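You operate a simulated robot arm through the tools that you are given. There is no shell and no other tool. Be economical: measure what you need, move in short steps, check, and stop when the job is done.

Carry out the task below with a simulated robot arm. There is one attempt and no reset: what you move stays moved.

## Task
Fetch the blue tape roll from the top of the shelf table and set it on top of the brown dotted roll on the top of the long bench. Then take the plain roll and leave it on the top of the drawer bench. Then shut the right test drawer. Then shut the strip cabinet drawer. Then close the strip cabinet door. Then put the steel bottle on the disc on the roll table. Then close the sheet cabinet drawer. Then push the sheet cabinet door shut. Then pull the upper bench drawer open. The order counts. Set down upright: plain roll, steel bottle.
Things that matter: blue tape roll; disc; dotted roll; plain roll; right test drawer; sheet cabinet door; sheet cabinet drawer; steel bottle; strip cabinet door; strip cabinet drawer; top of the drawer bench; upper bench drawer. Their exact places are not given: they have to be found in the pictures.

Only the result counts: the job must be done as asked and must still hold three seconds after the hand-in. Knocking over, shifting, dropping, spilling or breaking anything else fails it.

## Robot
A 7-joint arm with a vacuum gripper on a trunk, on a base that drives. Base frame: it is fixed to the floor where the robot stands at the start and does not move with it; the origin is under the middle of the robot, x ahead of it, y to its left, z up; the surface under the hand at the start is at about z = 800. Units: mm, rad, N and s.
With the tool pointing down near the work surface it reaches from about 100 to 800 mm from the robot's upright axis, wherever it stands. Its first joint turns from -2.897 to 2.897 rad. Places, roughly: blue tape roll (8x8x4 cm) [500, 200, 800]; disc [-5750, -2750, 750]; dotted roll [-750, 2500, 1000]; plain roll [250, 2500, 1000]; right test drawer [-2400, 2000, 700]; sheet cabinet door [-4000, -2200, 300]; sheet cabinet drawer [-3800, -2300, 600]; steel bottle (8x8x28 cm) [-3400, -2200, 900]; strip cabinet door [-1700, -2800, 300]; strip cabinet drawer [-1600, -2900, 600]; top of the drawer bench [-2800, 2600, 800]; upper bench drawer [2500, -5300, 700]. Payload 1.88 kg.
Tool frame: the origin (TCP) lies in the middle of the cups' lips, and z points out of the cups. The gripper has 1 cup of 32 mm across, covering 32 by 32 mm (tool x, y); the bellows give 14 mm. With the vacuum on, a cup seals on a smooth face that it is pressed against (1 to 4 N); it does not hold porous or soft things. The pull reaches 41 N.
Orientation is that of the tool frame in the base frame, as a unit quaternion [x, y, z, w]. With the cups facing straight down, the tool's x points along the base's -x, its y along +y and its z along -z.

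## Interface
- The arm moves only by the tool move_arm. Its arguments are lists of equal length, an entry for each row: "slide": the shift along the base's x, y, z in mm, a list of three; "rotation": the turn, a rotation vector about the base's x, y, z in rad, a list of three; "vac": the vacuum: 1 switches it on, 0 off. In form: {"slide": [[dx, dy, dz], ...], "rotation": [[wx, wy, wz], ...], "vac": [vac, ...]}. A call has 1 to 20 rows; each row is the pose to reach, as a shift and turn from the pose commanded when the call began. Each row takes 0.2 s and may step no farther than 50 mm and 0.15 rad from the row before; otherwise, or with a gripper value out of range, the whole call is refused. Where a pose cannot be reached the arm comes as near as it can. A force on the tool above 40 N (or 10 N above the force at the start of the call, whichever is more), or a blocked arm, ends the call early, and 0.2 s more pass. The pull builds up within a second once a cup has sealed. Time passes only in rows, and 0.2 s behind the last, so rows that repeat a pose give it time. The reply holds the time, the measured pose of the TCP, the force on the tool along the base axes and the pull of the vacuum, in the units named above and with some noise, with the torque about the TCP (base axes, N m) and any sound that the robot's microphone picked up.
- Cameras (640 x 400 px; columns grow to the right, rows downward): "scene" is now at [22.4, 179.8, 1446.6]; the picture's right is [0.18, -0.98, 0.00], its down [-0.65, -0.12, -0.75] and it looks along [0.73, 0.14, -0.67] (base axes); focal length 256 px, centre (320, 200). "wrist" rides on the gripper at [82, 14, -216] in the tool frame; the picture's right is [-0.17, 0.99, 0.00], its down [-0.91, -0.15, -0.37] and it looks along [-0.37, -0.06, 0.93] (tool axes); focal length 243 px, centre (320, 200).
- camera(camera): a new picture of that camera. It takes no simulated time.
- move_column(by): slides the trunk up (or, below 0, down) by that many mm; the arm and the scene camera ride with it, the base frame stays. It gives what a move gives, with no picture.
- base_move(legs): drives the robot by 1 to 6 legs, each [ahead, left, turn to the left] in mm, mm and rad, along the robot's own axes; the way and the turn of a leg run together, so that a leg with both is an arc; at most 1500 mm and 3.142 rad a leg. The arm and the cameras ride along, it lands a little off, and it stops where it bumps. It gives what a move gives.
- turn_head(pan, tilt): turns the head with the scene camera to pan (to the left, within 2.705 rad either way) and tilt (down, from -0.506 to 1.204), counted from straight ahead of the robot. It gives what a move gives.
- locate(camera, pixels): for up to 12 pixels [column, row] of the newest picture of that camera ("zoom" is the newest enlarged one), the place [x, y, z] in the base frame of the surface seen there, good to about 3 mm. It takes no simulated time.
- close_up(camera, box): a new picture of the part [left, top, right, bottom] of that camera's present view, enlarged. It takes no simulated time.
- close_job(): hands the job in; it is judged then, once.

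Go step by step. Measure first, check grasps and placings, and put right what went wrong. The budget is 124 turns and 126 pictures, counting those below and the enlarged ones. Unless the task says otherwise, let go and move clear before handing in, and close with one line.

The tools are called after ">>>" as name(argument=value, ...) on one line, values as JSON. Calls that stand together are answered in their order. move_arm: Moves the arm, as the interface text tells. Its arguments: {"type":"object","properties":{"slide":{"type":"array"},"rotation":{"type":"array"},"vac":{"type":"array"}},"required":["slide","rotation","vac"]} The other tools are called the same way: move_column (by) slides the trunk up or down; base_move (legs) drives the base; turn_head (pan, tilt) turns the head that bears the scene camera; camera (camera) takes a picture; locate (camera, pixels) gives the place of the surface under pixels of a picture; close_up (camera, box) takes an enlarged picture of a part of a camera's view; close_job () hands the job in.

At the start:

```text
time: 0.0
ee_pos: [403.4, 395.8, 1047.2]
tcp_rot: [0.0, 1.0, 0.0, 0.0]
wrist_force: [-0.1, 0.2, 0.4]
wrist_torque: [0.0, -0.04, -0.02]
pull: 0.0
trunk travel left (down, up): [-400.0, 190.0]
robot x, y, heading: [-0.8, -0.1, -0.001]
head pan, tilt: [0.183, 0.73]
```

scene: 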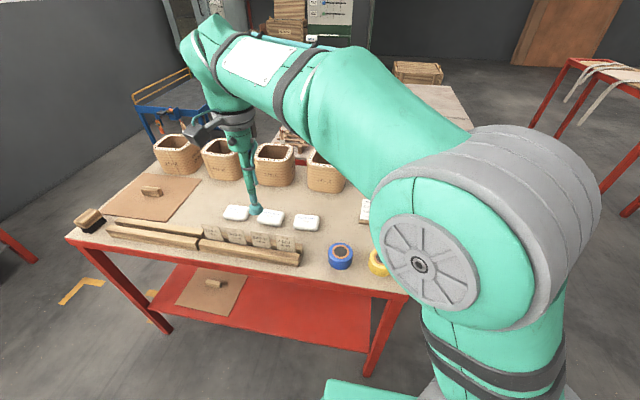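
wrist: 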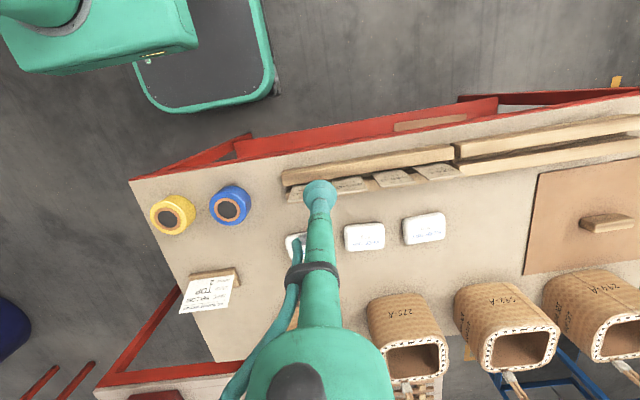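

The scene picture shows the blue tape roll at about (341,255), and the wrist picture shows it at (230,205). I'll measure it.

>>> locate(camera="wrist", pixels=[[229, 210], [229, 190], [246, 207], [212, 207], [229, 223], [172, 214], [270, 220]])

>>> close_up(camera="wrist", box=[130, 160, 290, 260])

```text
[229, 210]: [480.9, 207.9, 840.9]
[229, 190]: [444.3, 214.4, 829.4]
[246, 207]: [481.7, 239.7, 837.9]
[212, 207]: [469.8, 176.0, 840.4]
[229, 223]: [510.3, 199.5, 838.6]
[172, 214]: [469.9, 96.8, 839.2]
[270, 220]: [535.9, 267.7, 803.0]
```

```text
4.00 times, centred on (210, 210) of wrist
```

zoom: 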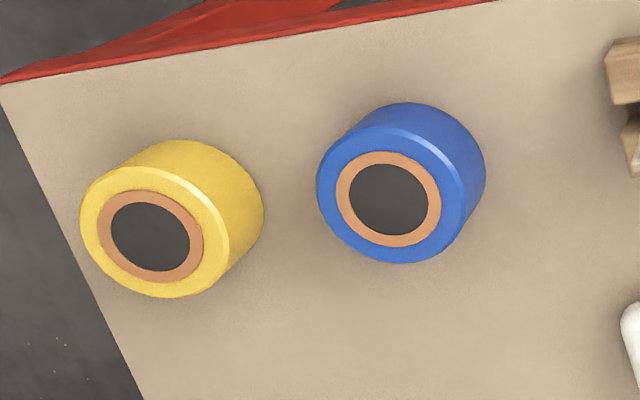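

The dark core is flush with the top (z≈841), so I can grip it at the centre. I'll refine the centre position first.

>>> locate(camera="zoom", pixels=[[388, 199], [322, 195], [455, 202], [392, 135], [384, 258], [345, 196], [432, 200]])

```text
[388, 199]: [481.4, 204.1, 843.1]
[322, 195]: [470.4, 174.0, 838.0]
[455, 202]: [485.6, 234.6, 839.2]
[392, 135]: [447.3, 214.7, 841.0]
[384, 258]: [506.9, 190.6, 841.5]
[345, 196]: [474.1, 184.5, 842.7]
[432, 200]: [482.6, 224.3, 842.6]
```

Centre is about (479, 204, 841). I'll move above it and come down to just over the top.

>>> move_arm(slide=[[15, -38, 0], [30, -77, 0], [46, -115, 0], [61, -154, 0], [76, -192, 0], [76, -192, -45], [76, -192, -90], [76, -192, -135], [76, -192, -175], [76, -192, -195], [76, -192, -195]], rotation=[[0, 0, 0], [0, 0, 0], [0, 0, 0], [0, 0, 0], [0, 0, 0], [0, 0, 0], [0, 0, 0], [0, 0, 0], [0, 0, 0], [0, 0, 0], [0, 0, 0]], vac=[0, 0, 0, 0, 0, 0, 0, 0, 0, 0, 0])

>>> camera(camera="wrist")

```text
time: 2.4
ee_pos: [480.6, 205.0, 852.2]
tcp_rot: [0.0, 1.0, 0.0, -0.001]
wrist_force: [-0.2, -0.9, -0.6]
wrist_torque: [0.04, 0.02, 0.03]
pull: 0.1
trunk travel left (down, up): [-400.0, 190.0]
robot x, y, heading: [-1.9, 1.4, -0.0]
head pan, tilt: [0.183, 0.73]
```

```text
122 pictures are left
```

wrist: 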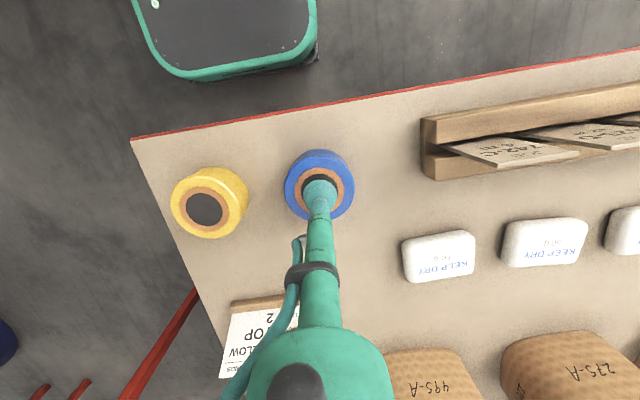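

The cup sits over the core. Next I'll press down with the vacuum on.

>>> move_arm(slide=[[0, 0, -6], [0, 0, -12], [0, 0, -15], [0, 0, -17], [0, 0, -17], [0, 0, -17], [0, 0, -17], [0, 0, -17]], rotation=[[0, 0, 0], [0, 0, 0], [0, 0, 0], [0, 0, 0], [0, 0, 0], [0, 0, 0], [0, 0, 0], [0, 0, 0]], vac=[1, 1, 1, 1, 1, 1, 1, 1])

```text
time: 4.2
ee_pos: [479.3, 202.9, 836.1]
tcp_rot: [0.0, 1.0, 0.0, 0.0]
wrist_force: [5.6, -0.5, 21.3]
wrist_torque: [0.0, 0.01, 0.0]
pull: 40.7
trunk travel left (down, up): [-400.0, 190.0]
robot x, y, heading: [1.4, 1.2, 0.001]
head pan, tilt: [0.183, 0.73]
```

The seal holds at 40.7 N. I'll lift it and bring the arm closer in.

>>> move_arm(slide=[[0, 0, 15], [0, 0, 50], [0, 0, 100], [0, 0, 150], [0, 0, 200], [0, 0, 250], [0, 0, 250], [0, 0, 250]], rotation=[[0, 0, 0], [0, 0, 0], [0, 0, 0], [0, 0, 0], [0, 0, 0], [0, 0, 0], [0, 0, 0], [0, 0, 0]], vac=[1, 1, 1, 1, 1, 1, 1, 1])

>>> turn_head(pan=1.6, tilt=0.3)

>>> camera(camera="scene")

>>> camera(camera="wrist")

```text
time: 6.0
ee_pos: [477.4, 204.3, 1085.0]
tcp_rot: [0.0, 1.0, 0.0, 0.0]
wrist_force: [0.5, -0.4, -2.3]
wrist_torque: [-0.01, 0.04, -0.02]
pull: 40.2
trunk travel left (down, up): [-400.0, 190.0]
robot x, y, heading: [3.5, 0.5, -0.001]
head pan, tilt: [0.183, 0.73]
```

```text
time: 7.5
ee_pos: [478.1, 203.5, 1084.0]
tcp_rot: [0.0, 1.0, 0.0, 0.001]
wrist_force: [-0.1, -0.3, -1.2]
wrist_torque: [0.01, 0.03, 0.0]
pull: 40.4
trunk travel left (down, up): [-400.0, 190.0]
robot x, y, heading: [0.6, 1.2, 0.003]
head pan, tilt: [1.6, 0.3]
```

```text
121 pictures are left
```

scene: 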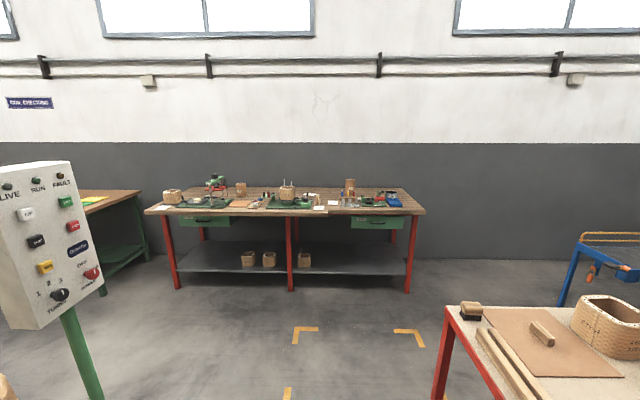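

```text
120 pictures are left
```

wrist: 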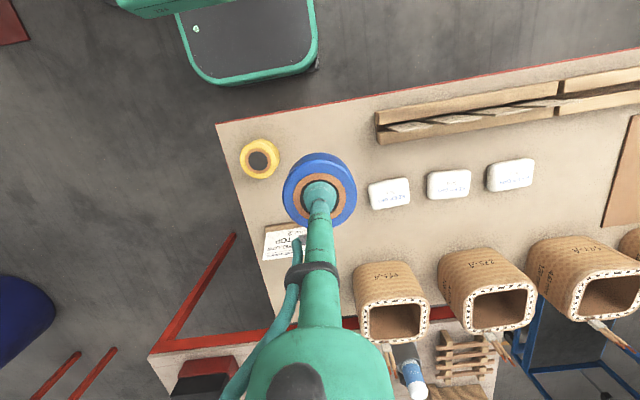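

The long bench is ahead on the left (rows 190-215), with the shelf table and a control pedestal nearby. I'll measure the layout and enlarge the bench top.

>>> locate(camera="scene", pixels=[[446, 308], [168, 211], [415, 212], [290, 213], [80, 330], [40, 300], [180, 288], [408, 290], [305, 330], [100, 195]])

>>> close_up(camera="scene", box=[140, 160, 440, 347])

>>> close_up(camera="scene", box=[150, 165, 310, 265])

```text
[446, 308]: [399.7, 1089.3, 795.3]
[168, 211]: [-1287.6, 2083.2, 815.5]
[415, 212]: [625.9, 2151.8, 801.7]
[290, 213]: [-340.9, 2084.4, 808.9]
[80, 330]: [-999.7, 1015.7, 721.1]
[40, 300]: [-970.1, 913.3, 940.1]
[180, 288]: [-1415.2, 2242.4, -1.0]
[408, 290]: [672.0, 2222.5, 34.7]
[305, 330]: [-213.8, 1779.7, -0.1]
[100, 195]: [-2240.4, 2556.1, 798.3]
```

```text
2.13 times, centred on (290, 254) of scene
```

zoom: 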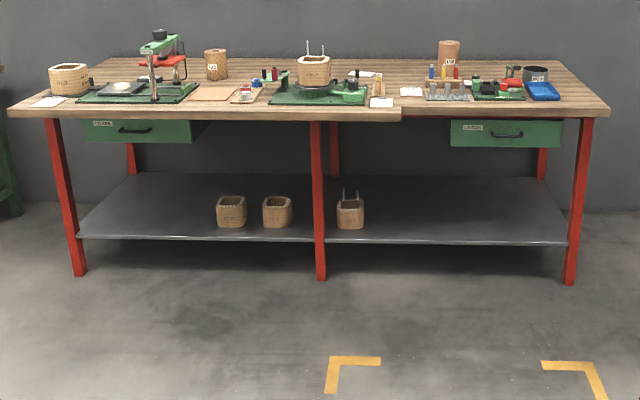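

```text
4.00 times, centred on (230, 215) of scene
```

zoom: 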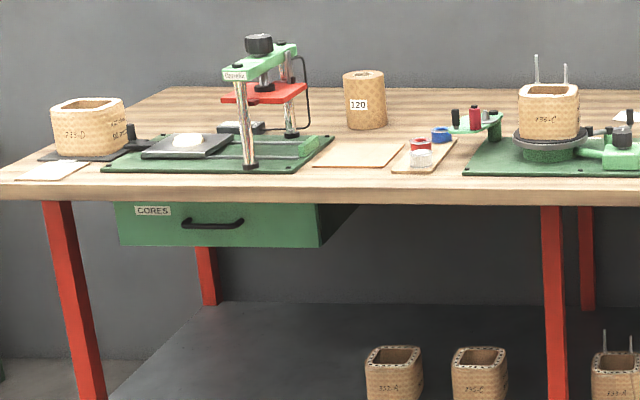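

The dotted roll is the one marked "120" (zoom (365,98)), and the plain roll is at about (350,187). I'll measure both, plus the robot base's edge.

>>> locate(camera="zoom", pixels=[[364, 76], [364, 71], [348, 76], [382, 76], [364, 125], [370, 160], [260, 40], [300, 95], [550, 95], [366, 82]])

>>> locate(camera="scene", pixels=[[350, 181], [346, 188], [355, 188], [342, 195], [350, 200], [395, 197]])

>>> locate(camera="wrist", pixels=[[240, 80], [200, 65], [310, 60], [316, 30], [250, 30]])

```text
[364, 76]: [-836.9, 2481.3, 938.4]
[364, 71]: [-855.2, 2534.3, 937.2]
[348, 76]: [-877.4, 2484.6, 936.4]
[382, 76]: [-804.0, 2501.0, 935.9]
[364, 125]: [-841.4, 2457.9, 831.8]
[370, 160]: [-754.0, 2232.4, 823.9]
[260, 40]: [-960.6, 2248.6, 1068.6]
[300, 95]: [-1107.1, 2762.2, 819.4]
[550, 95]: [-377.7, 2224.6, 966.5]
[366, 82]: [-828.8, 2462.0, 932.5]
```

```text
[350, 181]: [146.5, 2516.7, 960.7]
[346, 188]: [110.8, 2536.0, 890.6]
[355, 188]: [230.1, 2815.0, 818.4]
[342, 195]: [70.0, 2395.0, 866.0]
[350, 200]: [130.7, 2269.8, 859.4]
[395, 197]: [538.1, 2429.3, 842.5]
```

```text
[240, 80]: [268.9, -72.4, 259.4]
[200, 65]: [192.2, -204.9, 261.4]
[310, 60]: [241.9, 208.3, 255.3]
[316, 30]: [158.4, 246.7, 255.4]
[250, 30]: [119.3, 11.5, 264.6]
```

The base reaches about 270 mm ahead and ±230 mm to the sides. The dotted roll's top centre is about (-842, 2495, 938). I'll tuck the arm, raise the trunk and drive round to the long bench.

>>> move_arm(slide=[[-40, 0, 0], [-80, 0, 0], [-110, 0, 0], [-110, 0, 0]], rotation=[[0, 0, 0], [0, 0, 0], [0, 0, 0], [0, 0, 0]], vac=[1, 1, 1, 1])

>>> move_column(by=150)

>>> base_move(legs=[[-150, 0, 0], [0, 0, 1.571], [1450, 0, 0], [0, 650, 0]])

>>> turn_head(pan=0, tilt=0.55)

>>> camera(camera="scene")

```text
time: 8.5
ee_pos: [368.4, 203.3, 1086.6]
tcp_rot: [0.0, 1.0, 0.0, -0.001]
wrist_force: [-0.3, -0.1, -1.3]
wrist_torque: [-0.01, -0.01, 0.02]
pull: 40.8
trunk travel left (down, up): [-400.0, 190.0]
robot x, y, heading: [0.3, -1.0, 0.002]
head pan, tilt: [1.6, 0.3]
```

```text
time: 10.3
ee_pos: [369.2, 202.6, 1236.5]
tcp_rot: [0.0, 1.0, 0.0, 0.0]
wrist_force: [0.2, 0.0, -1.0]
wrist_torque: [0.01, -0.01, 0.04]
pull: 40.7
trunk travel left (down, up): [-550.0, 40.0]
robot x, y, heading: [5.7, 2.4, 0.001]
head pan, tilt: [1.6, 0.3]
```

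```text
time: 25.5
ee_pos: [-996.8, 1818.4, 1235.3]
tcp_rot: [-0.706, 0.708, 0.0, 0.0]
wrist_force: [0.3, 0.1, -1.4]
wrist_torque: [0.0, 0.0, 0.0]
pull: 40.8
trunk travel left (down, up): [-550.0, 40.0]
robot x, y, heading: [-794.8, 1449.9, 1.565]
head pan, tilt: [1.6, 0.3]
```

```text
time: 27.1
ee_pos: [-996.1, 1817.3, 1236.2]
tcp_rot: [-0.706, 0.708, 0.0, 0.0]
wrist_force: [-0.1, 0.3, -1.7]
wrist_torque: [0.02, -0.01, -0.01]
pull: 40.7
trunk travel left (down, up): [-550.0, 40.0]
robot x, y, heading: [-796.2, 1451.8, 1.567]
head pan, tilt: [0.0, 0.55]
```

```text
117 pictures are left
```

scene: 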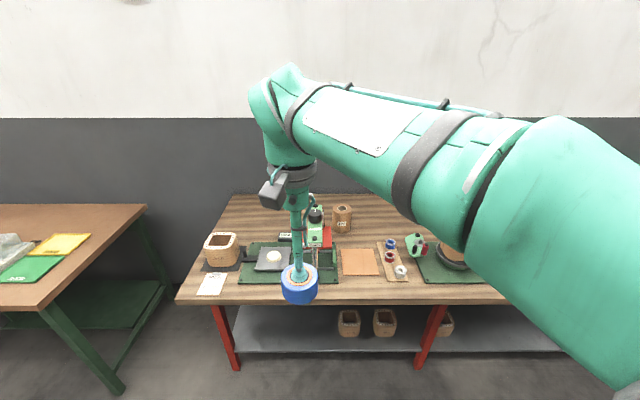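

The arm hangs in front of the press. I'll swing the hand over to x≈-845, drive 290 mm ahead, and then look at the roll again.

>>> move_arm(slide=[[45, 0, 0], [90, 0, 0], [130, 0, 0], [155, 0, 0], [155, 0, 0]], rotation=[[0, 0, 0], [0, 0, 0], [0, 0, 0], [0, 0, 0], [0, 0, 0]], vac=[1, 1, 1, 1, 1])

>>> base_move(legs=[[290, 0, 0]])

>>> camera(camera="wrist")

>>> camera(camera="scene")

```text
time: 28.3
ee_pos: [-841.2, 1817.9, 1235.9]
tcp_rot: [-0.706, 0.708, 0.0, 0.0]
wrist_force: [0.3, 0.7, -0.5]
wrist_torque: [0.03, 0.0, 0.02]
pull: 40.3
trunk travel left (down, up): [-550.0, 40.0]
robot x, y, heading: [-796.5, 1448.1, 1.571]
head pan, tilt: [0.0, 0.55]
```

```text
time: 30.4
ee_pos: [-841.9, 2110.7, 1235.4]
tcp_rot: [-0.707, 0.707, -0.001, 0.0]
wrist_force: [-0.7, 0.7, -2.3]
wrist_torque: [-0.01, -0.02, -0.01]
pull: 41.2
trunk travel left (down, up): [-550.0, 40.0]
robot x, y, heading: [-790.9, 1743.2, 1.569]
head pan, tilt: [0.0, 0.55]
```

```text
116 pictures are left
```

wrist: 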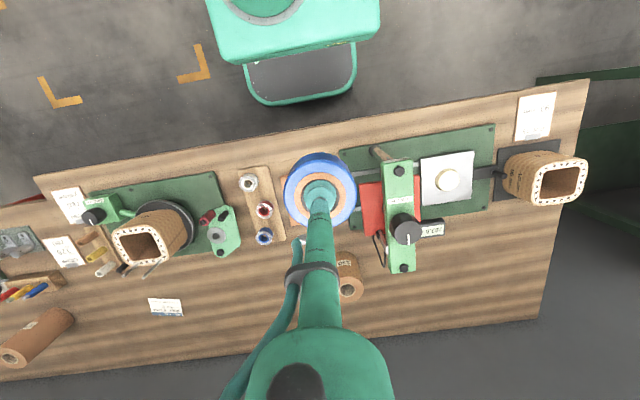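

```text
115 pictures are left
```

scene: 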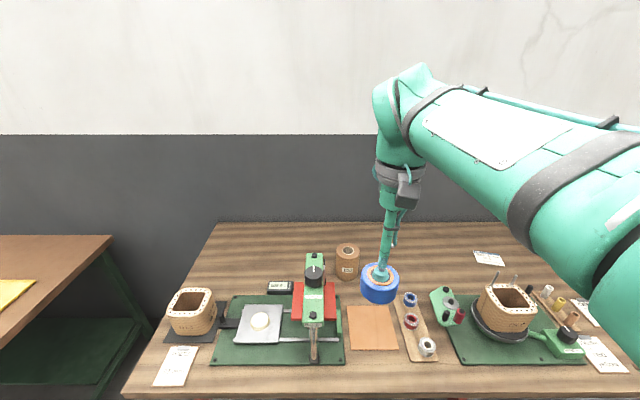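

The dotted roll is clear at scene (347,250). I'll enlarge it and measure the top.

>>> close_up(camera="scene", box=[297, 225, 397, 288])

>>> locate(camera="zoom", pixels=[[315, 125], [245, 160], [392, 160], [318, 200], [320, 155], [265, 135], [375, 135], [265, 188], [375, 188]])

```text
6.35 times, centred on (347, 256) of scene
```

zoom: 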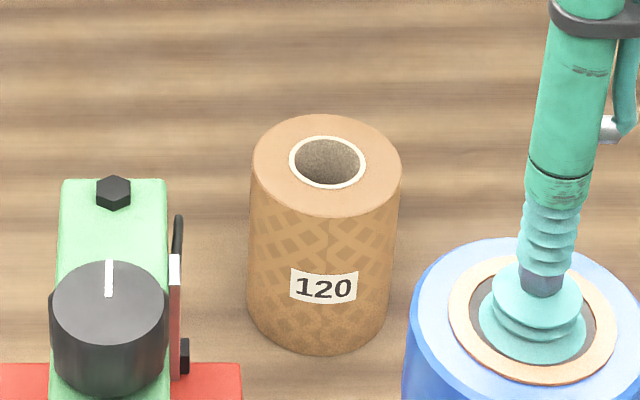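

```text
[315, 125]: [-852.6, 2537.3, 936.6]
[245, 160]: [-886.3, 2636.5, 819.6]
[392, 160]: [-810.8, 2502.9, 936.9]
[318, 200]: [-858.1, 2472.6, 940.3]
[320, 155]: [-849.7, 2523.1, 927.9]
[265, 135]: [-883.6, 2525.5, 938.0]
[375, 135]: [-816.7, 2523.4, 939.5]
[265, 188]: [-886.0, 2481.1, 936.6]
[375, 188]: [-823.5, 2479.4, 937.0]
```

The dotted roll's top centre is about (-849, 2502, 938). I'll carry the blue roll over it at height and then lower to just above.

>>> move_arm(slide=[[0, 49, 0], [0, 98, 0], [0, 147, 0], [0, 196, 0], [0, 245, 0], [-4, 294, 0], [-7, 343, 0], [-7, 391, 0], [-7, 391, -45], [-7, 391, -90], [-7, 391, -135], [-7, 391, -180], [-7, 391, -210], [-7, 391, -235], [-7, 391, -235]], rotation=[[0, 0, 0], [0, 0, 0], [0, 0, 0], [0, 0, 0], [0, 0, 0], [0, 0, 0], [0, 0, 0], [0, 0, 0], [0, 0, 0], [0, 0, 0], [0, 0, 0], [0, 0, 0], [0, 0, 0], [0, 0, 0], [0, 0, 0]], vac=[1, 1, 1, 1, 1, 1, 1, 1, 1, 1, 1, 1, 1, 1, 1])

>>> close_up(camera="scene", box=[267, 180, 427, 280])

>>> close_up(camera="wrist", box=[240, 130, 400, 230])

```text
time: 33.5
ee_pos: [-848.5, 2505.3, 1053.1]
tcp_rot: [-0.706, 0.707, -0.022, -0.019]
wrist_force: [-0.6, 0.2, -1.5]
wrist_torque: [-0.03, 0.0, 0.02]
pull: 40.6
out of reach, approached as far as the arm can: row 8, 9, 11, 12, 13, 14, 15
trunk travel left (down, up): [-550.0, 40.0]
robot x, y, heading: [-794.1, 1740.7, 1.572]
head pan, tilt: [0.0, 0.55]
```

```text
4.00 times, centred on (347, 230) of scene
```

zoom: 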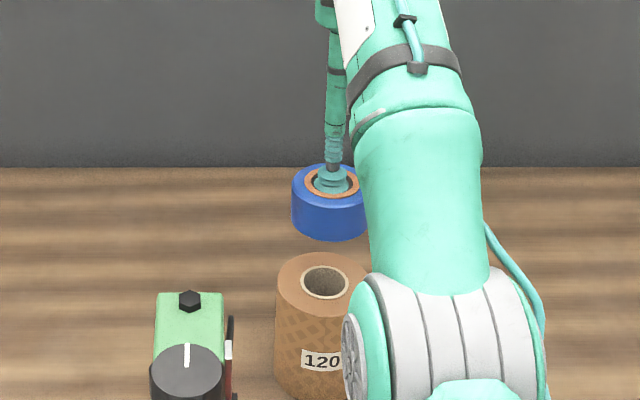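

```text
4.00 times, centred on (320, 180) of wrist
```

zoom: 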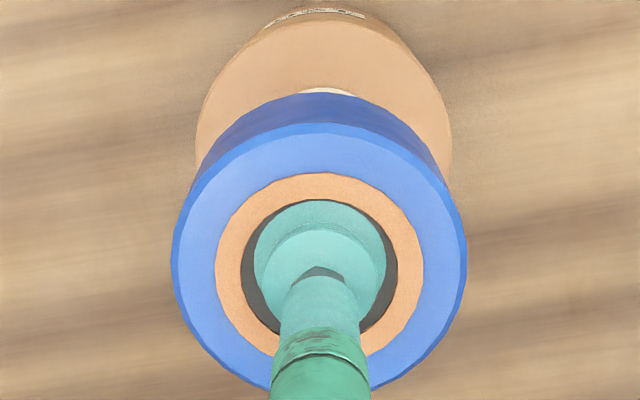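

The pose is at the limit of reach (z stuck at 1053, slightly tilted). I'll raise 40 mm and retract 60 mm while driving 70 mm closer.

>>> move_arm(slide=[[0, -20, 70], [0, -60, 70], [0, -70, 70], [0, -70, 70]], rotation=[[0, 0, 0], [0, 0, 0], [0, 0, 0], [0, 0, 0]], vac=[1, 1, 1, 1])

```text
refused: row 1 steps farther than a row can; nothing moved
```

>>> move_arm(slide=[[0, -10, 40], [0, -40, 70], [0, -70, 70], [0, -70, 70]], rotation=[[0, 0, 0], [0, 0, 0], [0, 0, 0], [0, 0, 0]], vac=[1, 1, 1, 1])

>>> base_move(legs=[[75, 0, 0]])

```text
time: 34.5
ee_pos: [-852.3, 2484.5, 1135.0]
tcp_rot: [-0.707, 0.707, -0.023, -0.019]
wrist_force: [0.1, 0.2, -1.4]
wrist_torque: [-0.04, 0.0, 0.01]
pull: 40.3
out of reach, approached as far as the arm can: row 2, 3, 4
trunk travel left (down, up): [-550.0, 40.0]
robot x, y, heading: [-789.5, 1741.1, 1.572]
head pan, tilt: [0.0, 0.55]
```

```text
time: 35.6
ee_pos: [-851.2, 2558.3, 1132.9]
tcp_rot: [-0.706, 0.708, -0.024, -0.02]
wrist_force: [-0.8, 0.1, -1.5]
wrist_torque: [-0.01, -0.01, -0.01]
pull: 41.0
trunk travel left (down, up): [-550.0, 40.0]
robot x, y, heading: [-794.0, 1818.4, 1.566]
head pan, tilt: [0.0, 0.55]
```

Now 75 mm closer, but the tool is still slightly tilted. I'll pull back to y≈2500 and see whether it straightens up.

>>> move_arm(slide=[[0, -30, 0], [2, -56, 0], [2, -56, 0], [2, -56, 0]], rotation=[[0, 0, 0], [0, 0, 0], [0, 0, 0], [0, 0, 0]], vac=[1, 1, 1, 1])

```text
time: 36.6
ee_pos: [-852.8, 2551.9, 1150.2]
tcp_rot: [-0.706, 0.707, -0.024, -0.02]
wrist_force: [0.4, 0.8, -1.9]
wrist_torque: [0.01, -0.03, 0.02]
pull: 40.3
out of reach, approached as far as the arm can: row 1, 2, 3, 4
trunk travel left (down, up): [-550.0, 40.0]
robot x, y, heading: [-793.4, 1817.8, 1.569]
head pan, tilt: [0.0, 0.55]
```

The arm is stuck at some limit, so I'll look at its shape.

>>> camera(camera="scene")

>>> camera(camera="wrist")

```text
111 pictures are left
```

scene: 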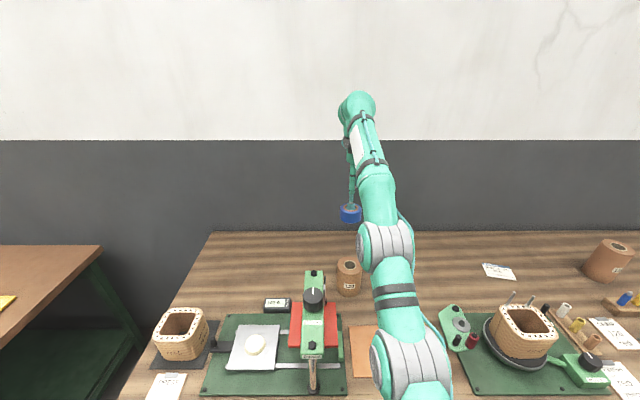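

```text
110 pictures are left
```

wrist: 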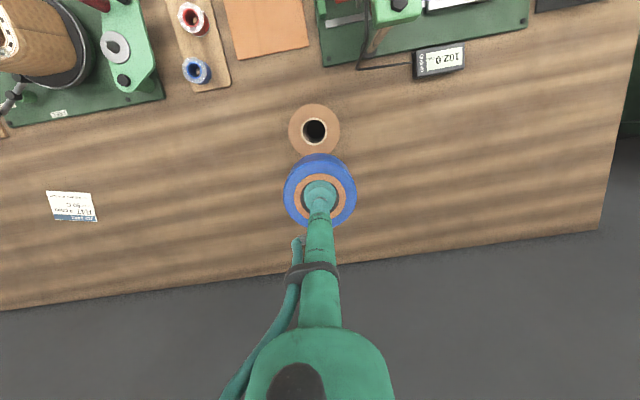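

The arm is nearly straight (scene (375,200)) and stuck in that posture. I'll pull it up and well back so the elbow can bend again.

>>> move_arm(slide=[[0, -20, 40], [0, -50, 75], [0, -85, 105], [0, -125, 130], [0, -170, 150], [0, -215, 150], [0, -260, 150], [0, -260, 150]], rotation=[[0, 0, 0], [0, 0, 0], [0, 0, 0], [0, 0, 0], [0, 0, 0], [0, 0, 0], [0, 0, 0], [0, 0, 0]], vac=[1, 1, 1, 1, 1, 1, 1, 1])

>>> camera(camera="scene")

```text
time: 38.4
ee_pos: [-853.8, 2292.4, 1300.4]
tcp_rot: [-0.705, 0.708, -0.024, -0.02]
wrist_force: [-0.7, -0.3, -0.6]
wrist_torque: [0.02, -0.04, -0.03]
pull: 40.9
trunk travel left (down, up): [-550.0, 40.0]
robot x, y, heading: [-790.3, 1816.6, 1.571]
head pan, tilt: [0.0, 0.55]
```

```text
109 pictures are left
```

scene: 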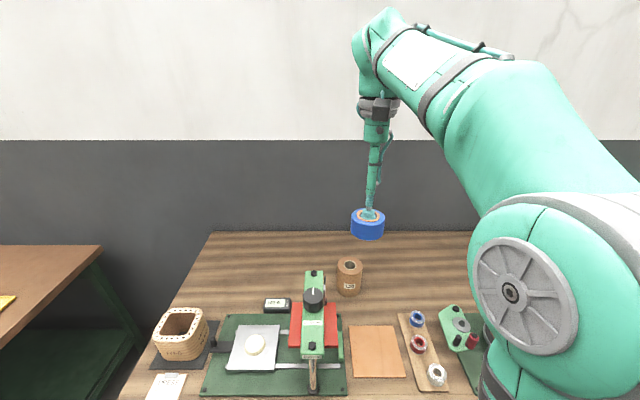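

Recovered. I'll straighten the tool and then descend along a diagonal to above the dotted roll.

>>> move_arm(slide=[[0, 0, -20], [0, 20, -60], [0, 50, -95], [0, 80, -130], [2, 110, -165], [3, 140, -195], [4, 170, -220], [5, 195, -240], [5, 209, -255], [5, 209, -265], [5, 209, -265]], rotation=[[0.03, 0.003, 0], [0.062, 0.006, 0], [0.062, 0.006, 0], [0.062, 0.006, 0], [0.062, 0.006, 0], [0.062, 0.006, 0], [0.062, 0.006, 0], [0.062, 0.006, 0], [0.062, 0.006, 0], [0.062, 0.006, 0], [0.062, 0.006, 0]], vac=[1, 1, 1, 1, 1, 1, 1, 1, 1, 1, 1])

>>> camera(camera="wrist")

>>> camera(camera="scene")

```text
time: 40.8
ee_pos: [-847.9, 2501.9, 1034.2]
tcp_rot: [0.707, -0.707, -0.001, -0.001]
wrist_force: [-0.5, -0.3, -1.3]
wrist_torque: [-0.01, 0.01, 0.01]
pull: 40.0
trunk travel left (down, up): [-550.0, 40.0]
robot x, y, heading: [-795.4, 1816.7, 1.572]
head pan, tilt: [0.0, 0.55]
```

```text
108 pictures are left
```

wrist: 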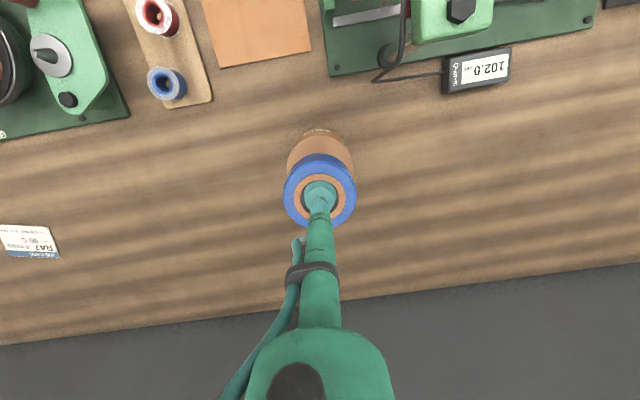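

```text
107 pictures are left
```

scene: 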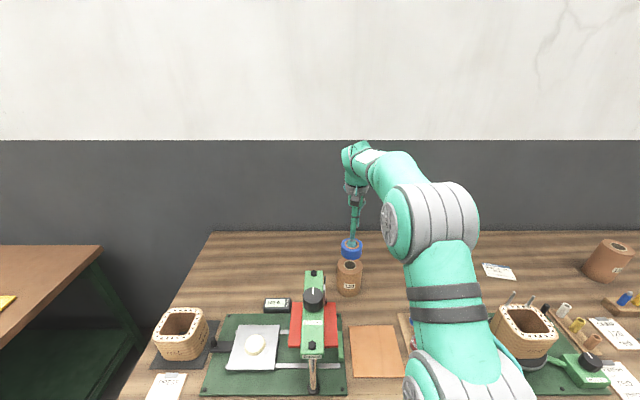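

Aligned. I'll lower to about 10 mm above the roll and check.

>>> move_arm(slide=[[-1, 0, -20], [-1, 0, -38], [-1, 0, -46], [-1, 0, -46]], rotation=[[0, 0, 0], [0, 0, 0], [0, 0, 0], [0, 0, 0]], vac=[1, 1, 1, 1])

>>> close_up(camera="scene", box=[301, 225, 401, 288])

>>> close_up(camera="wrist", box=[240, 130, 400, 230])

```text
time: 41.8
ee_pos: [-849.6, 2501.3, 989.5]
tcp_rot: [-0.705, 0.709, 0.001, 0.0]
wrist_force: [0.6, 1.0, -1.5]
wrist_torque: [0.01, 0.02, -0.02]
pull: 40.7
trunk travel left (down, up): [-550.0, 40.0]
robot x, y, heading: [-795.3, 1818.3, 1.572]
head pan, tilt: [0.0, 0.55]
```

```text
6.35 times, centred on (351, 256) of scene
```

zoom: 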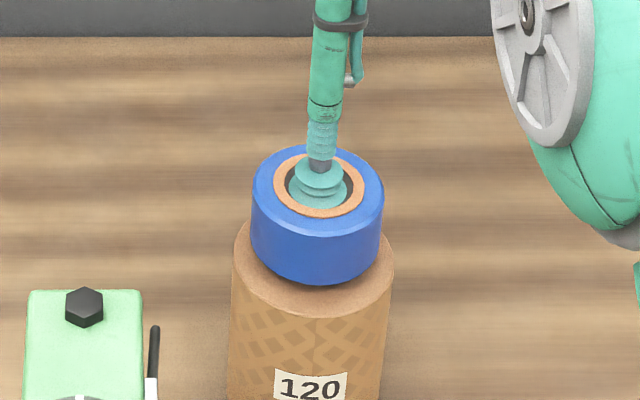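

```text
4.00 times, centred on (320, 180) of wrist
```

zoom: 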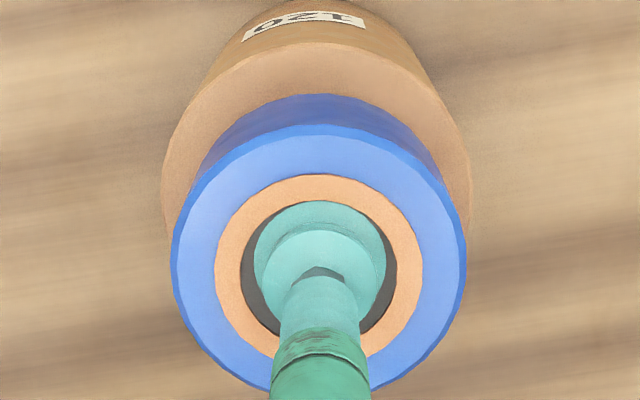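

Nearly centred; blue sits a touch far (+y). I'll shift y by -4, lower gently into contact and release.

>>> move_arm(slide=[[-1, -4, -4], [-1, -4, -8], [-1, -4, -11], [-1, -4, -13], [-1, -4, -15], [-1, -4, -15]], rotation=[[0, 0, 0], [0, 0, 0], [0, 0, 0], [0, 0, 0], [0, 0, 0], [0, 0, 0]], vac=[1, 1, 1, 1, 1, 1])

```text
time: 43.2
ee_pos: [-851.6, 2499.2, 978.7]
tcp_rot: [-0.706, 0.708, 0.004, 0.002]
wrist_force: [-1.0, -1.3, 23.4]
wrist_torque: [-0.14, -0.02, -0.06]
pull: 40.8
trunk travel left (down, up): [-550.0, 40.0]
robot x, y, heading: [-792.9, 1814.7, 1.567]
head pan, tilt: [0.0, 0.55]
```

It is in firm contact (23 N). I'll ease off a little, release and rise straight up.

>>> move_arm(slide=[[0, 0, 4], [0, 0, 4], [0, 0, 4], [0, 0, 4], [0, 0, 4], [0, 0, 12], [0, 0, 30], [0, 0, 70], [0, -20, 110], [0, -60, 130]], rotation=[[0, 0, 0], [0, 0, 0], [0, 0, 0], [0, 0, 0], [0, 0, 0], [0, 0, 0], [0, 0, 0], [0, 0, 0], [0, 0, 0], [0, 0, 0]], vac=[0, 0, 0, 0, 0, 0, 0, 0, 0, 0])

>>> close_up(camera="scene", box=[301, 225, 401, 288])

>>> close_up(camera="scene", box=[540, 220, 640, 283])

```text
time: 45.4
ee_pos: [-850.9, 2435.0, 1104.4]
tcp_rot: [-0.707, 0.707, 0.0, -0.001]
wrist_force: [0.2, -0.2, 0.3]
wrist_torque: [-0.03, 0.0, -0.01]
pull: 0.1
trunk travel left (down, up): [-550.0, 40.0]
robot x, y, heading: [-793.2, 1814.6, 1.567]
head pan, tilt: [0.0, 0.55]
```

```text
6.35 times, centred on (351, 256) of scene
```

zoom: 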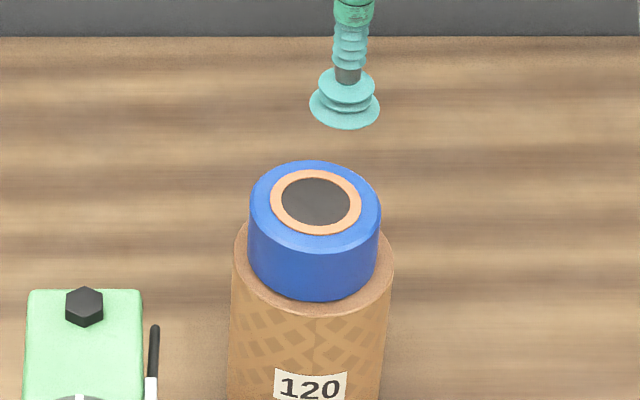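

```text
6.35 times, centred on (590, 252) of scene
```

zoom: 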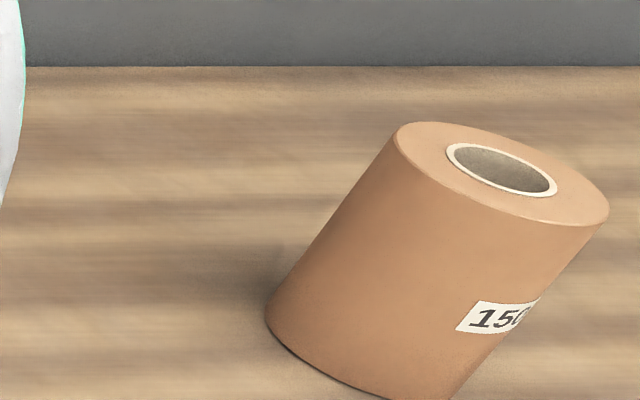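

The blue roll sits well on the dotted roll. Next is the plain roll (marked 150). I'll back off and drive right so I stand in front of it.

>>> move_arm(slide=[[0, -45, 20], [0, -90, 45], [10, -135, 70], [40, -170, 90], [60, -200, 100], [60, -200, 100]], rotation=[[0, 0, 0], [0, 0, 0], [0, 0, 0], [0, 0, 0], [0, 0, 0], [0, 0, 0]], vac=[0, 0, 0, 0, 0, 0])

>>> base_move(legs=[[-150, 0, 0], [0, -940, 0], [130, 0, 0]])

>>> camera(camera="scene")

>>> camera(camera="wrist")

```text
refused: row 2 steps farther than a row can; nothing moved
```

```text
time: 52.1
ee_pos: [78.4, 2419.1, 1104.0]
tcp_rot: [0.711, -0.704, 0.0, 0.001]
wrist_force: [0.3, 0.1, -0.8]
wrist_torque: [0.01, -0.01, 0.01]
pull: 0.0
trunk travel left (down, up): [-550.0, 40.0]
robot x, y, heading: [139.4, 1798.2, 1.581]
head pan, tilt: [0.0, 0.55]
```

```text
102 pictures are left
```

scene: 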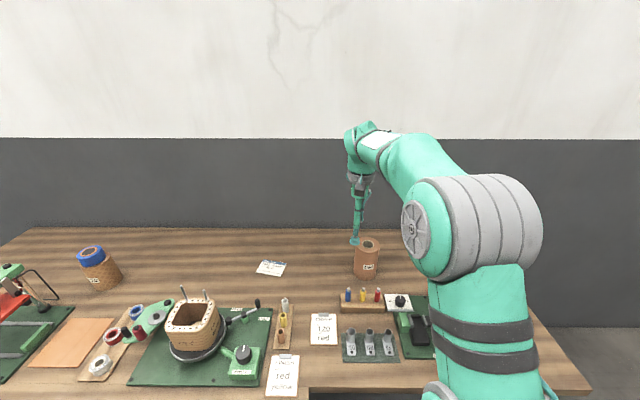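

```text
101 pictures are left
```

wrist: 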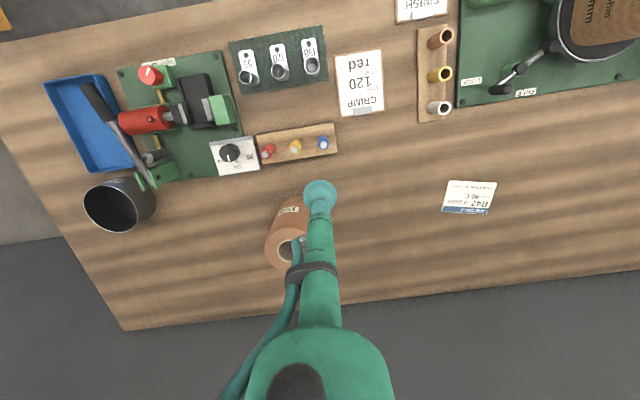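

The arm row was refused, but the drive was clear at z 1104 and the stack still stands (scene (97,265)). Now I'll measure the plain roll.

>>> close_up(camera="scene", box=[317, 225, 417, 288])

>>> locate(camera="zoom", pixels=[[270, 120], [270, 100], [320, 85], [380, 125], [320, 165], [240, 125], [400, 125], [320, 125], [320, 260], [320, 350]])

```text
6.35 times, centred on (367, 256) of scene
```

zoom: 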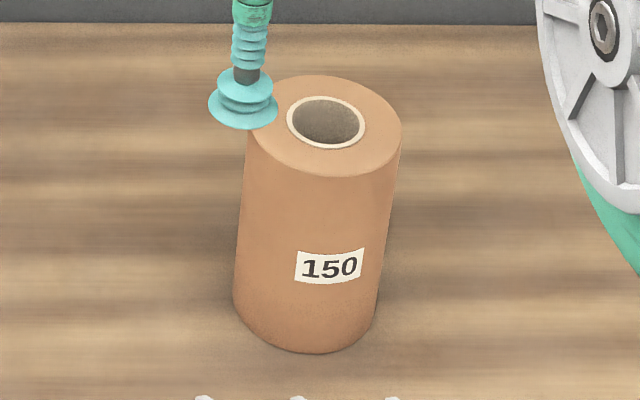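

```text
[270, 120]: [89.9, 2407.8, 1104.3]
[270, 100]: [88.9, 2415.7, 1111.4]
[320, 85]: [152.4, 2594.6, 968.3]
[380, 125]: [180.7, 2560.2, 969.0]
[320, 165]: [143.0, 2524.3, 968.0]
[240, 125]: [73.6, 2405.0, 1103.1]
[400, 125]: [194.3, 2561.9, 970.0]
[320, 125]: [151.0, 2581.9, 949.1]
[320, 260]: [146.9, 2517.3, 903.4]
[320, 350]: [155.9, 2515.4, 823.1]
```

The top ring is too narrow (~21 mm) for the 32 mm cup, so I'll grip the smooth side from the front above the label. First I'll check the heights of the things in front of it.

>>> locate(camera="scene", pixels=[[349, 290], [363, 291], [377, 291], [362, 303], [370, 330], [400, 296], [401, 308], [285, 300], [322, 315], [367, 275]])

>>> locate(camera="zoom", pixels=[[320, 178], [320, 200], [270, 220], [370, 220], [325, 78], [246, 145], [402, 140]])

```text
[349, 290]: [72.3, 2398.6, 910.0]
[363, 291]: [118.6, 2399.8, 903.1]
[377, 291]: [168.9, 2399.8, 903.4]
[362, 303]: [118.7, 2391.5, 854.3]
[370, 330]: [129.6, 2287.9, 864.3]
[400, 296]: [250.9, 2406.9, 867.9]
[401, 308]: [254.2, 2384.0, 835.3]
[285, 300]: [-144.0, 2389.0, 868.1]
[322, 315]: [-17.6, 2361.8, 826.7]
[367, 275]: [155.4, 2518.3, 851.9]
```

```text
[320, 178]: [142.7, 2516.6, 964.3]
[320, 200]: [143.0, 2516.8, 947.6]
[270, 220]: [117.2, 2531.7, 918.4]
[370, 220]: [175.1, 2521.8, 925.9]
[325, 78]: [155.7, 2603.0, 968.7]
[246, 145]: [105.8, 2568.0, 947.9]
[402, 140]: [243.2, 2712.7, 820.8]
```

The roll's axis is about (150, 2559), radius 45, top z 968. Pins up to z 910 stand in front, so I'll grip from the front-left at 45°. First I'll raise the arm, shift the base left and rotate the tool to horizontal.

>>> move_arm(slide=[[0, -20, 40], [0, -60, 60], [0, -100, 70], [0, -100, 70]], rotation=[[0, 0, 0], [0, 0, 0], [0, 0, 0], [0, 0, 0]], vac=[0, 0, 0, 0])

>>> base_move(legs=[[0, 270, 0]])

>>> move_arm(slide=[[8, 0, 0], [16, 0, 0], [24, 0, 0], [32, 0, 0], [40, 0, 0], [48, 0, 0], [56, 0, 0], [64, 0, 0], [72, 0, 0], [80, 0, 0], [88, 0, 0], [96, 0, 0], [104, 0, 0], [112, 0, 0], [120, 0, 0], [128, 0, 0], [136, 0, 0], [144, 0, 0], [144, 0, 0]], rotation=[[0.098, 0.04, -0.098], [0.196, 0.081, -0.196], [0.293, 0.121, -0.293], [0.391, 0.162, -0.391], [0.489, 0.203, -0.489], [0.587, 0.243, -0.587], [0.685, 0.284, -0.685], [0.783, 0.324, -0.783], [0.88, 0.365, -0.88], [0.978, 0.405, -0.978], [1.076, 0.446, -1.076], [1.174, 0.486, -1.174], [1.272, 0.527, -1.272], [1.37, 0.567, -1.37], [1.468, 0.608, -1.468], [1.565, 0.648, -1.565], [1.663, 0.689, -1.663], [1.761, 0.729, -1.761], [1.761, 0.729, -1.761]], vac=[0, 0, 0, 0, 0, 0, 0, 0, 0, 0, 0, 0, 0, 0, 0, 0, 0, 0, 0])

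>>> camera(camera="scene")

>>> camera(camera="wrist")

```text
time: 53.1
ee_pos: [76.4, 2317.4, 1175.8]
tcp_rot: [0.711, -0.703, -0.001, 0.002]
wrist_force: [-0.2, 0.2, 0.1]
wrist_torque: [0.03, 0.01, 0.01]
pull: 0.0
trunk travel left (down, up): [-550.0, 40.0]
robot x, y, heading: [144.4, 1796.3, 1.582]
head pan, tilt: [0.0, 0.55]
```

```text
time: 55.0
ee_pos: [-190.5, 2314.9, 1174.5]
tcp_rot: [0.711, -0.703, -0.001, 0.002]
wrist_force: [-0.1, -0.7, 0.4]
wrist_torque: [-0.03, 0.03, 0.0]
pull: 0.2
trunk travel left (down, up): [-550.0, 40.0]
robot x, y, heading: [-120.6, 1794.4, 1.583]
head pan, tilt: [0.0, 0.55]
```

```text
time: 57.2
ee_pos: [-91.9, 2319.6, 1081.6]
tcp_rot: [-0.274, 0.889, 0.324, 0.174]
wrist_force: [-0.2, -0.4, -0.4]
wrist_torque: [0.0, 0.0, -0.01]
pull: 0.2
trunk travel left (down, up): [-550.0, 40.0]
robot x, y, heading: [-123.1, 1797.2, 1.58]
head pan, tilt: [0.0, 0.55]
stopped in row 10: the arm was blocked; the commanded pose is now the measured one
```

```text
99 pictures are left
```

scene: 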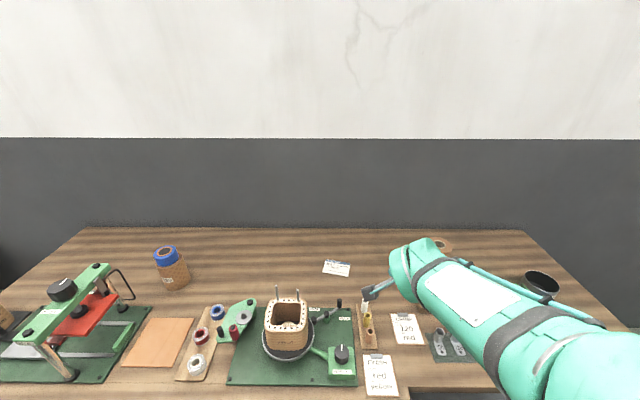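

```text
98 pictures are left
```

wrist: 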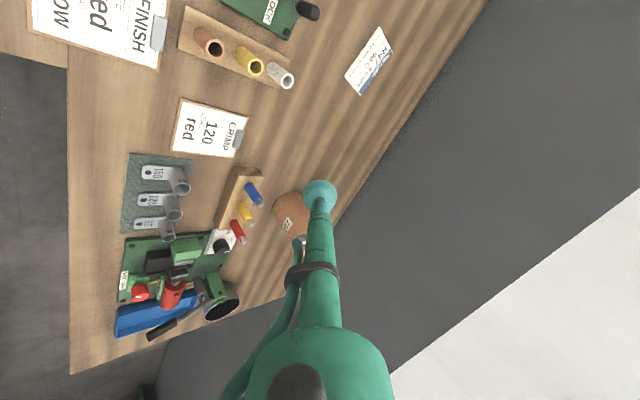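

The rotation was blocked partway and the arm swung low to the right. I'll check where the wrist is before going on.

>>> locate(camera="scene", pixels=[[405, 265], [372, 290], [425, 245], [500, 300], [580, 340], [440, 320], [600, 395], [440, 243]])

>>> turn_head(pan=-0.6, tilt=0.9)

>>> camera(camera="scene")

```text
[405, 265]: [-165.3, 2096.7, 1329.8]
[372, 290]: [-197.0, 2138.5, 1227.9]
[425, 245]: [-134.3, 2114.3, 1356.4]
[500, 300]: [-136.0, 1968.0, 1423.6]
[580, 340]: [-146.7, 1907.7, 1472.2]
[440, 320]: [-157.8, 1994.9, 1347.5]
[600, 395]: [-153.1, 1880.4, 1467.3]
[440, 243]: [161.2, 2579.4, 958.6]
```

```text
time: 58.2
ee_pos: [-93.8, 2320.6, 1079.9]
tcp_rot: [-0.275, 0.89, 0.321, 0.172]
wrist_force: [0.0, -0.3, 0.0]
wrist_torque: [0.02, 0.02, 0.01]
pull: 0.1
trunk travel left (down, up): [-550.0, 40.0]
robot x, y, heading: [-121.3, 1795.8, 1.577]
head pan, tilt: [-0.6, 0.901]
```

```text
97 pictures are left
```

scene: 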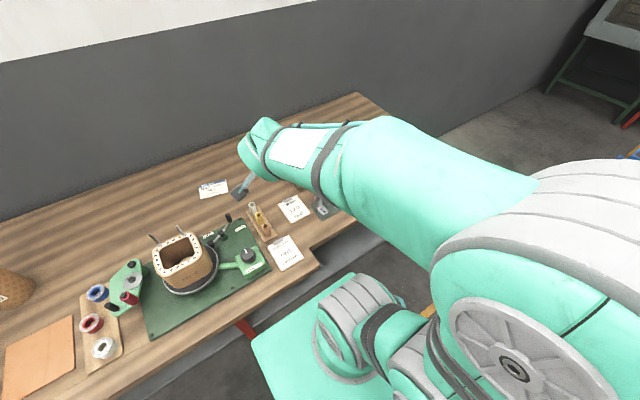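

The arm is folded tight against itself because the hand is too close to the trunk. I'll extend the hand toward (60, 2460, 1130) first, then finish the rotation.

>>> move_arm(slide=[[30, 25, 25], [60, 55, 50], [90, 85, 50], [120, 115, 50], [150, 140, 50], [150, 140, 50], [150, 140, 50], [150, 140, 50], [150, 140, 50], [150, 140, 50], [150, 140, 50], [150, 140, 50], [150, 140, 50], [150, 140, 50], [150, 140, 50], [150, 140, 50]], rotation=[[0, 0, 0], [0, 0, 0], [0, 0, 0], [0, 0, 0], [0.107, 0.03, -0.086], [0.214, 0.06, -0.172], [0.321, 0.09, -0.257], [0.428, 0.12, -0.343], [0.535, 0.15, -0.429], [0.643, 0.18, -0.515], [0.75, 0.21, -0.601], [0.857, 0.24, -0.686], [0.964, 0.27, -0.772], [1.071, 0.3, -0.858], [1.071, 0.3, -0.858], [1.071, 0.3, -0.858]], vac=[0, 0, 0, 0, 0, 0, 0, 0, 0, 0, 0, 0, 0, 0, 0, 0])

>>> camera(camera="scene")

>>> camera(camera="wrist")

```text
time: 61.6
ee_pos: [56.0, 2460.2, 1131.9]
tcp_rot: [0.27, 0.65, 0.655, 0.273]
wrist_force: [-0.3, 0.1, 0.0]
wrist_torque: [0.0, -0.04, -0.04]
pull: 0.1
trunk travel left (down, up): [-550.0, 40.0]
robot x, y, heading: [-126.3, 1798.6, 1.58]
head pan, tilt: [-0.6, 0.901]
```

```text
96 pictures are left
```

scene: 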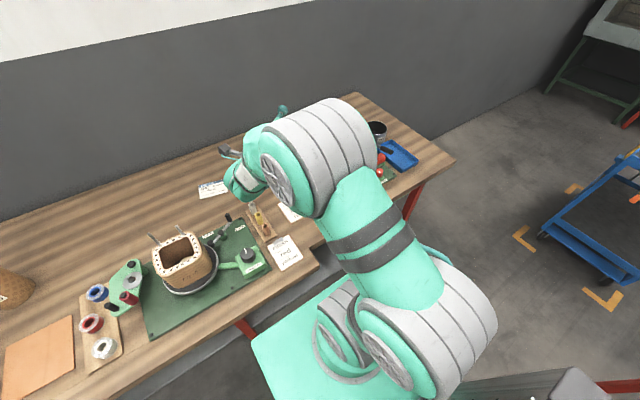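

```text
95 pictures are left
```

wrist: 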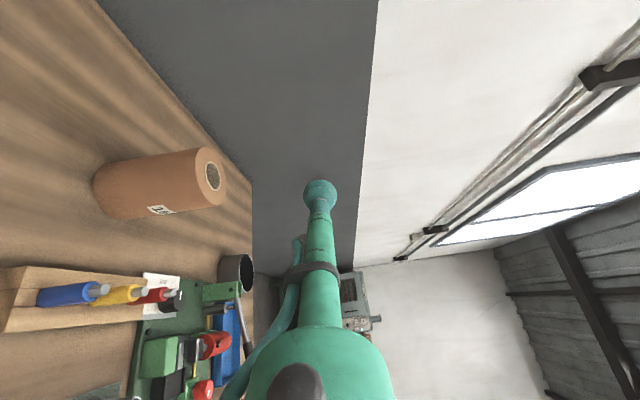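

The tool is now horizontal at 45° with the camera on its left, and the roll lies below at wrist (165,185). I'll refine its position from this view.

>>> locate(camera="wrist", pixels=[[180, 155], [180, 165], [180, 175], [180, 185], [180, 200], [195, 160], [210, 152], [223, 175], [218, 200], [205, 165], [120, 180], [50, 100]])

>>> close_up(camera="scene", box=[180, 90, 340, 280])

```text
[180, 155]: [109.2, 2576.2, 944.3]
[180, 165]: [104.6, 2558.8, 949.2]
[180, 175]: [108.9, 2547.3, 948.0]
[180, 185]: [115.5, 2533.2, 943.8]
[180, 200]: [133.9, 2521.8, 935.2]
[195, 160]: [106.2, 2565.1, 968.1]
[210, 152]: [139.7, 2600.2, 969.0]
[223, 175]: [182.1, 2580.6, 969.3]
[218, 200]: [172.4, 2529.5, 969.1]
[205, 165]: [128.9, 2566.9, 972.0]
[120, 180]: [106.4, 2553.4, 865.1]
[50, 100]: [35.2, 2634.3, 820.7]
```

```text
2.11 times, centred on (260, 185) of scene
```

zoom: 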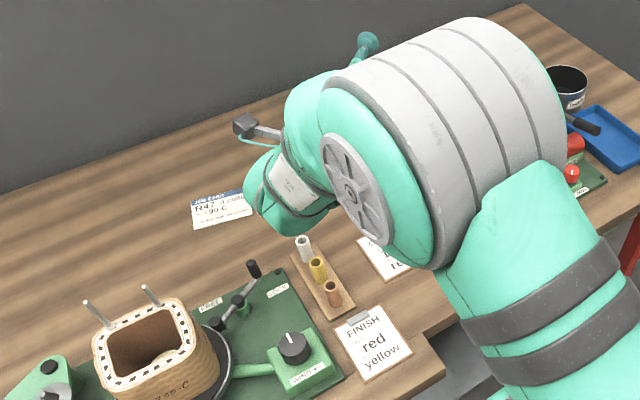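

Roll axis fits (148, 2560), r≈42, so the contact point is (118, 2530). Before descending I'll check how low the wrist link hangs near the tube block.

>>> locate(camera="zoom", pixels=[[265, 205], [280, 225], [320, 215], [245, 127], [255, 268], [303, 240], [317, 262], [375, 180], [420, 240], [150, 290]])

```text
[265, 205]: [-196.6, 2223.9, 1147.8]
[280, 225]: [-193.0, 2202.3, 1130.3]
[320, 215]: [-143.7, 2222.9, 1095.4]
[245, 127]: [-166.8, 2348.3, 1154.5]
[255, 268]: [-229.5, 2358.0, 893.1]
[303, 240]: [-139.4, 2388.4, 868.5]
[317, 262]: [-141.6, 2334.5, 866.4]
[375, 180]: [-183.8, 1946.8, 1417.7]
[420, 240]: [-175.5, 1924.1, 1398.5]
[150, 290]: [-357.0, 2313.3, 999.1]
```

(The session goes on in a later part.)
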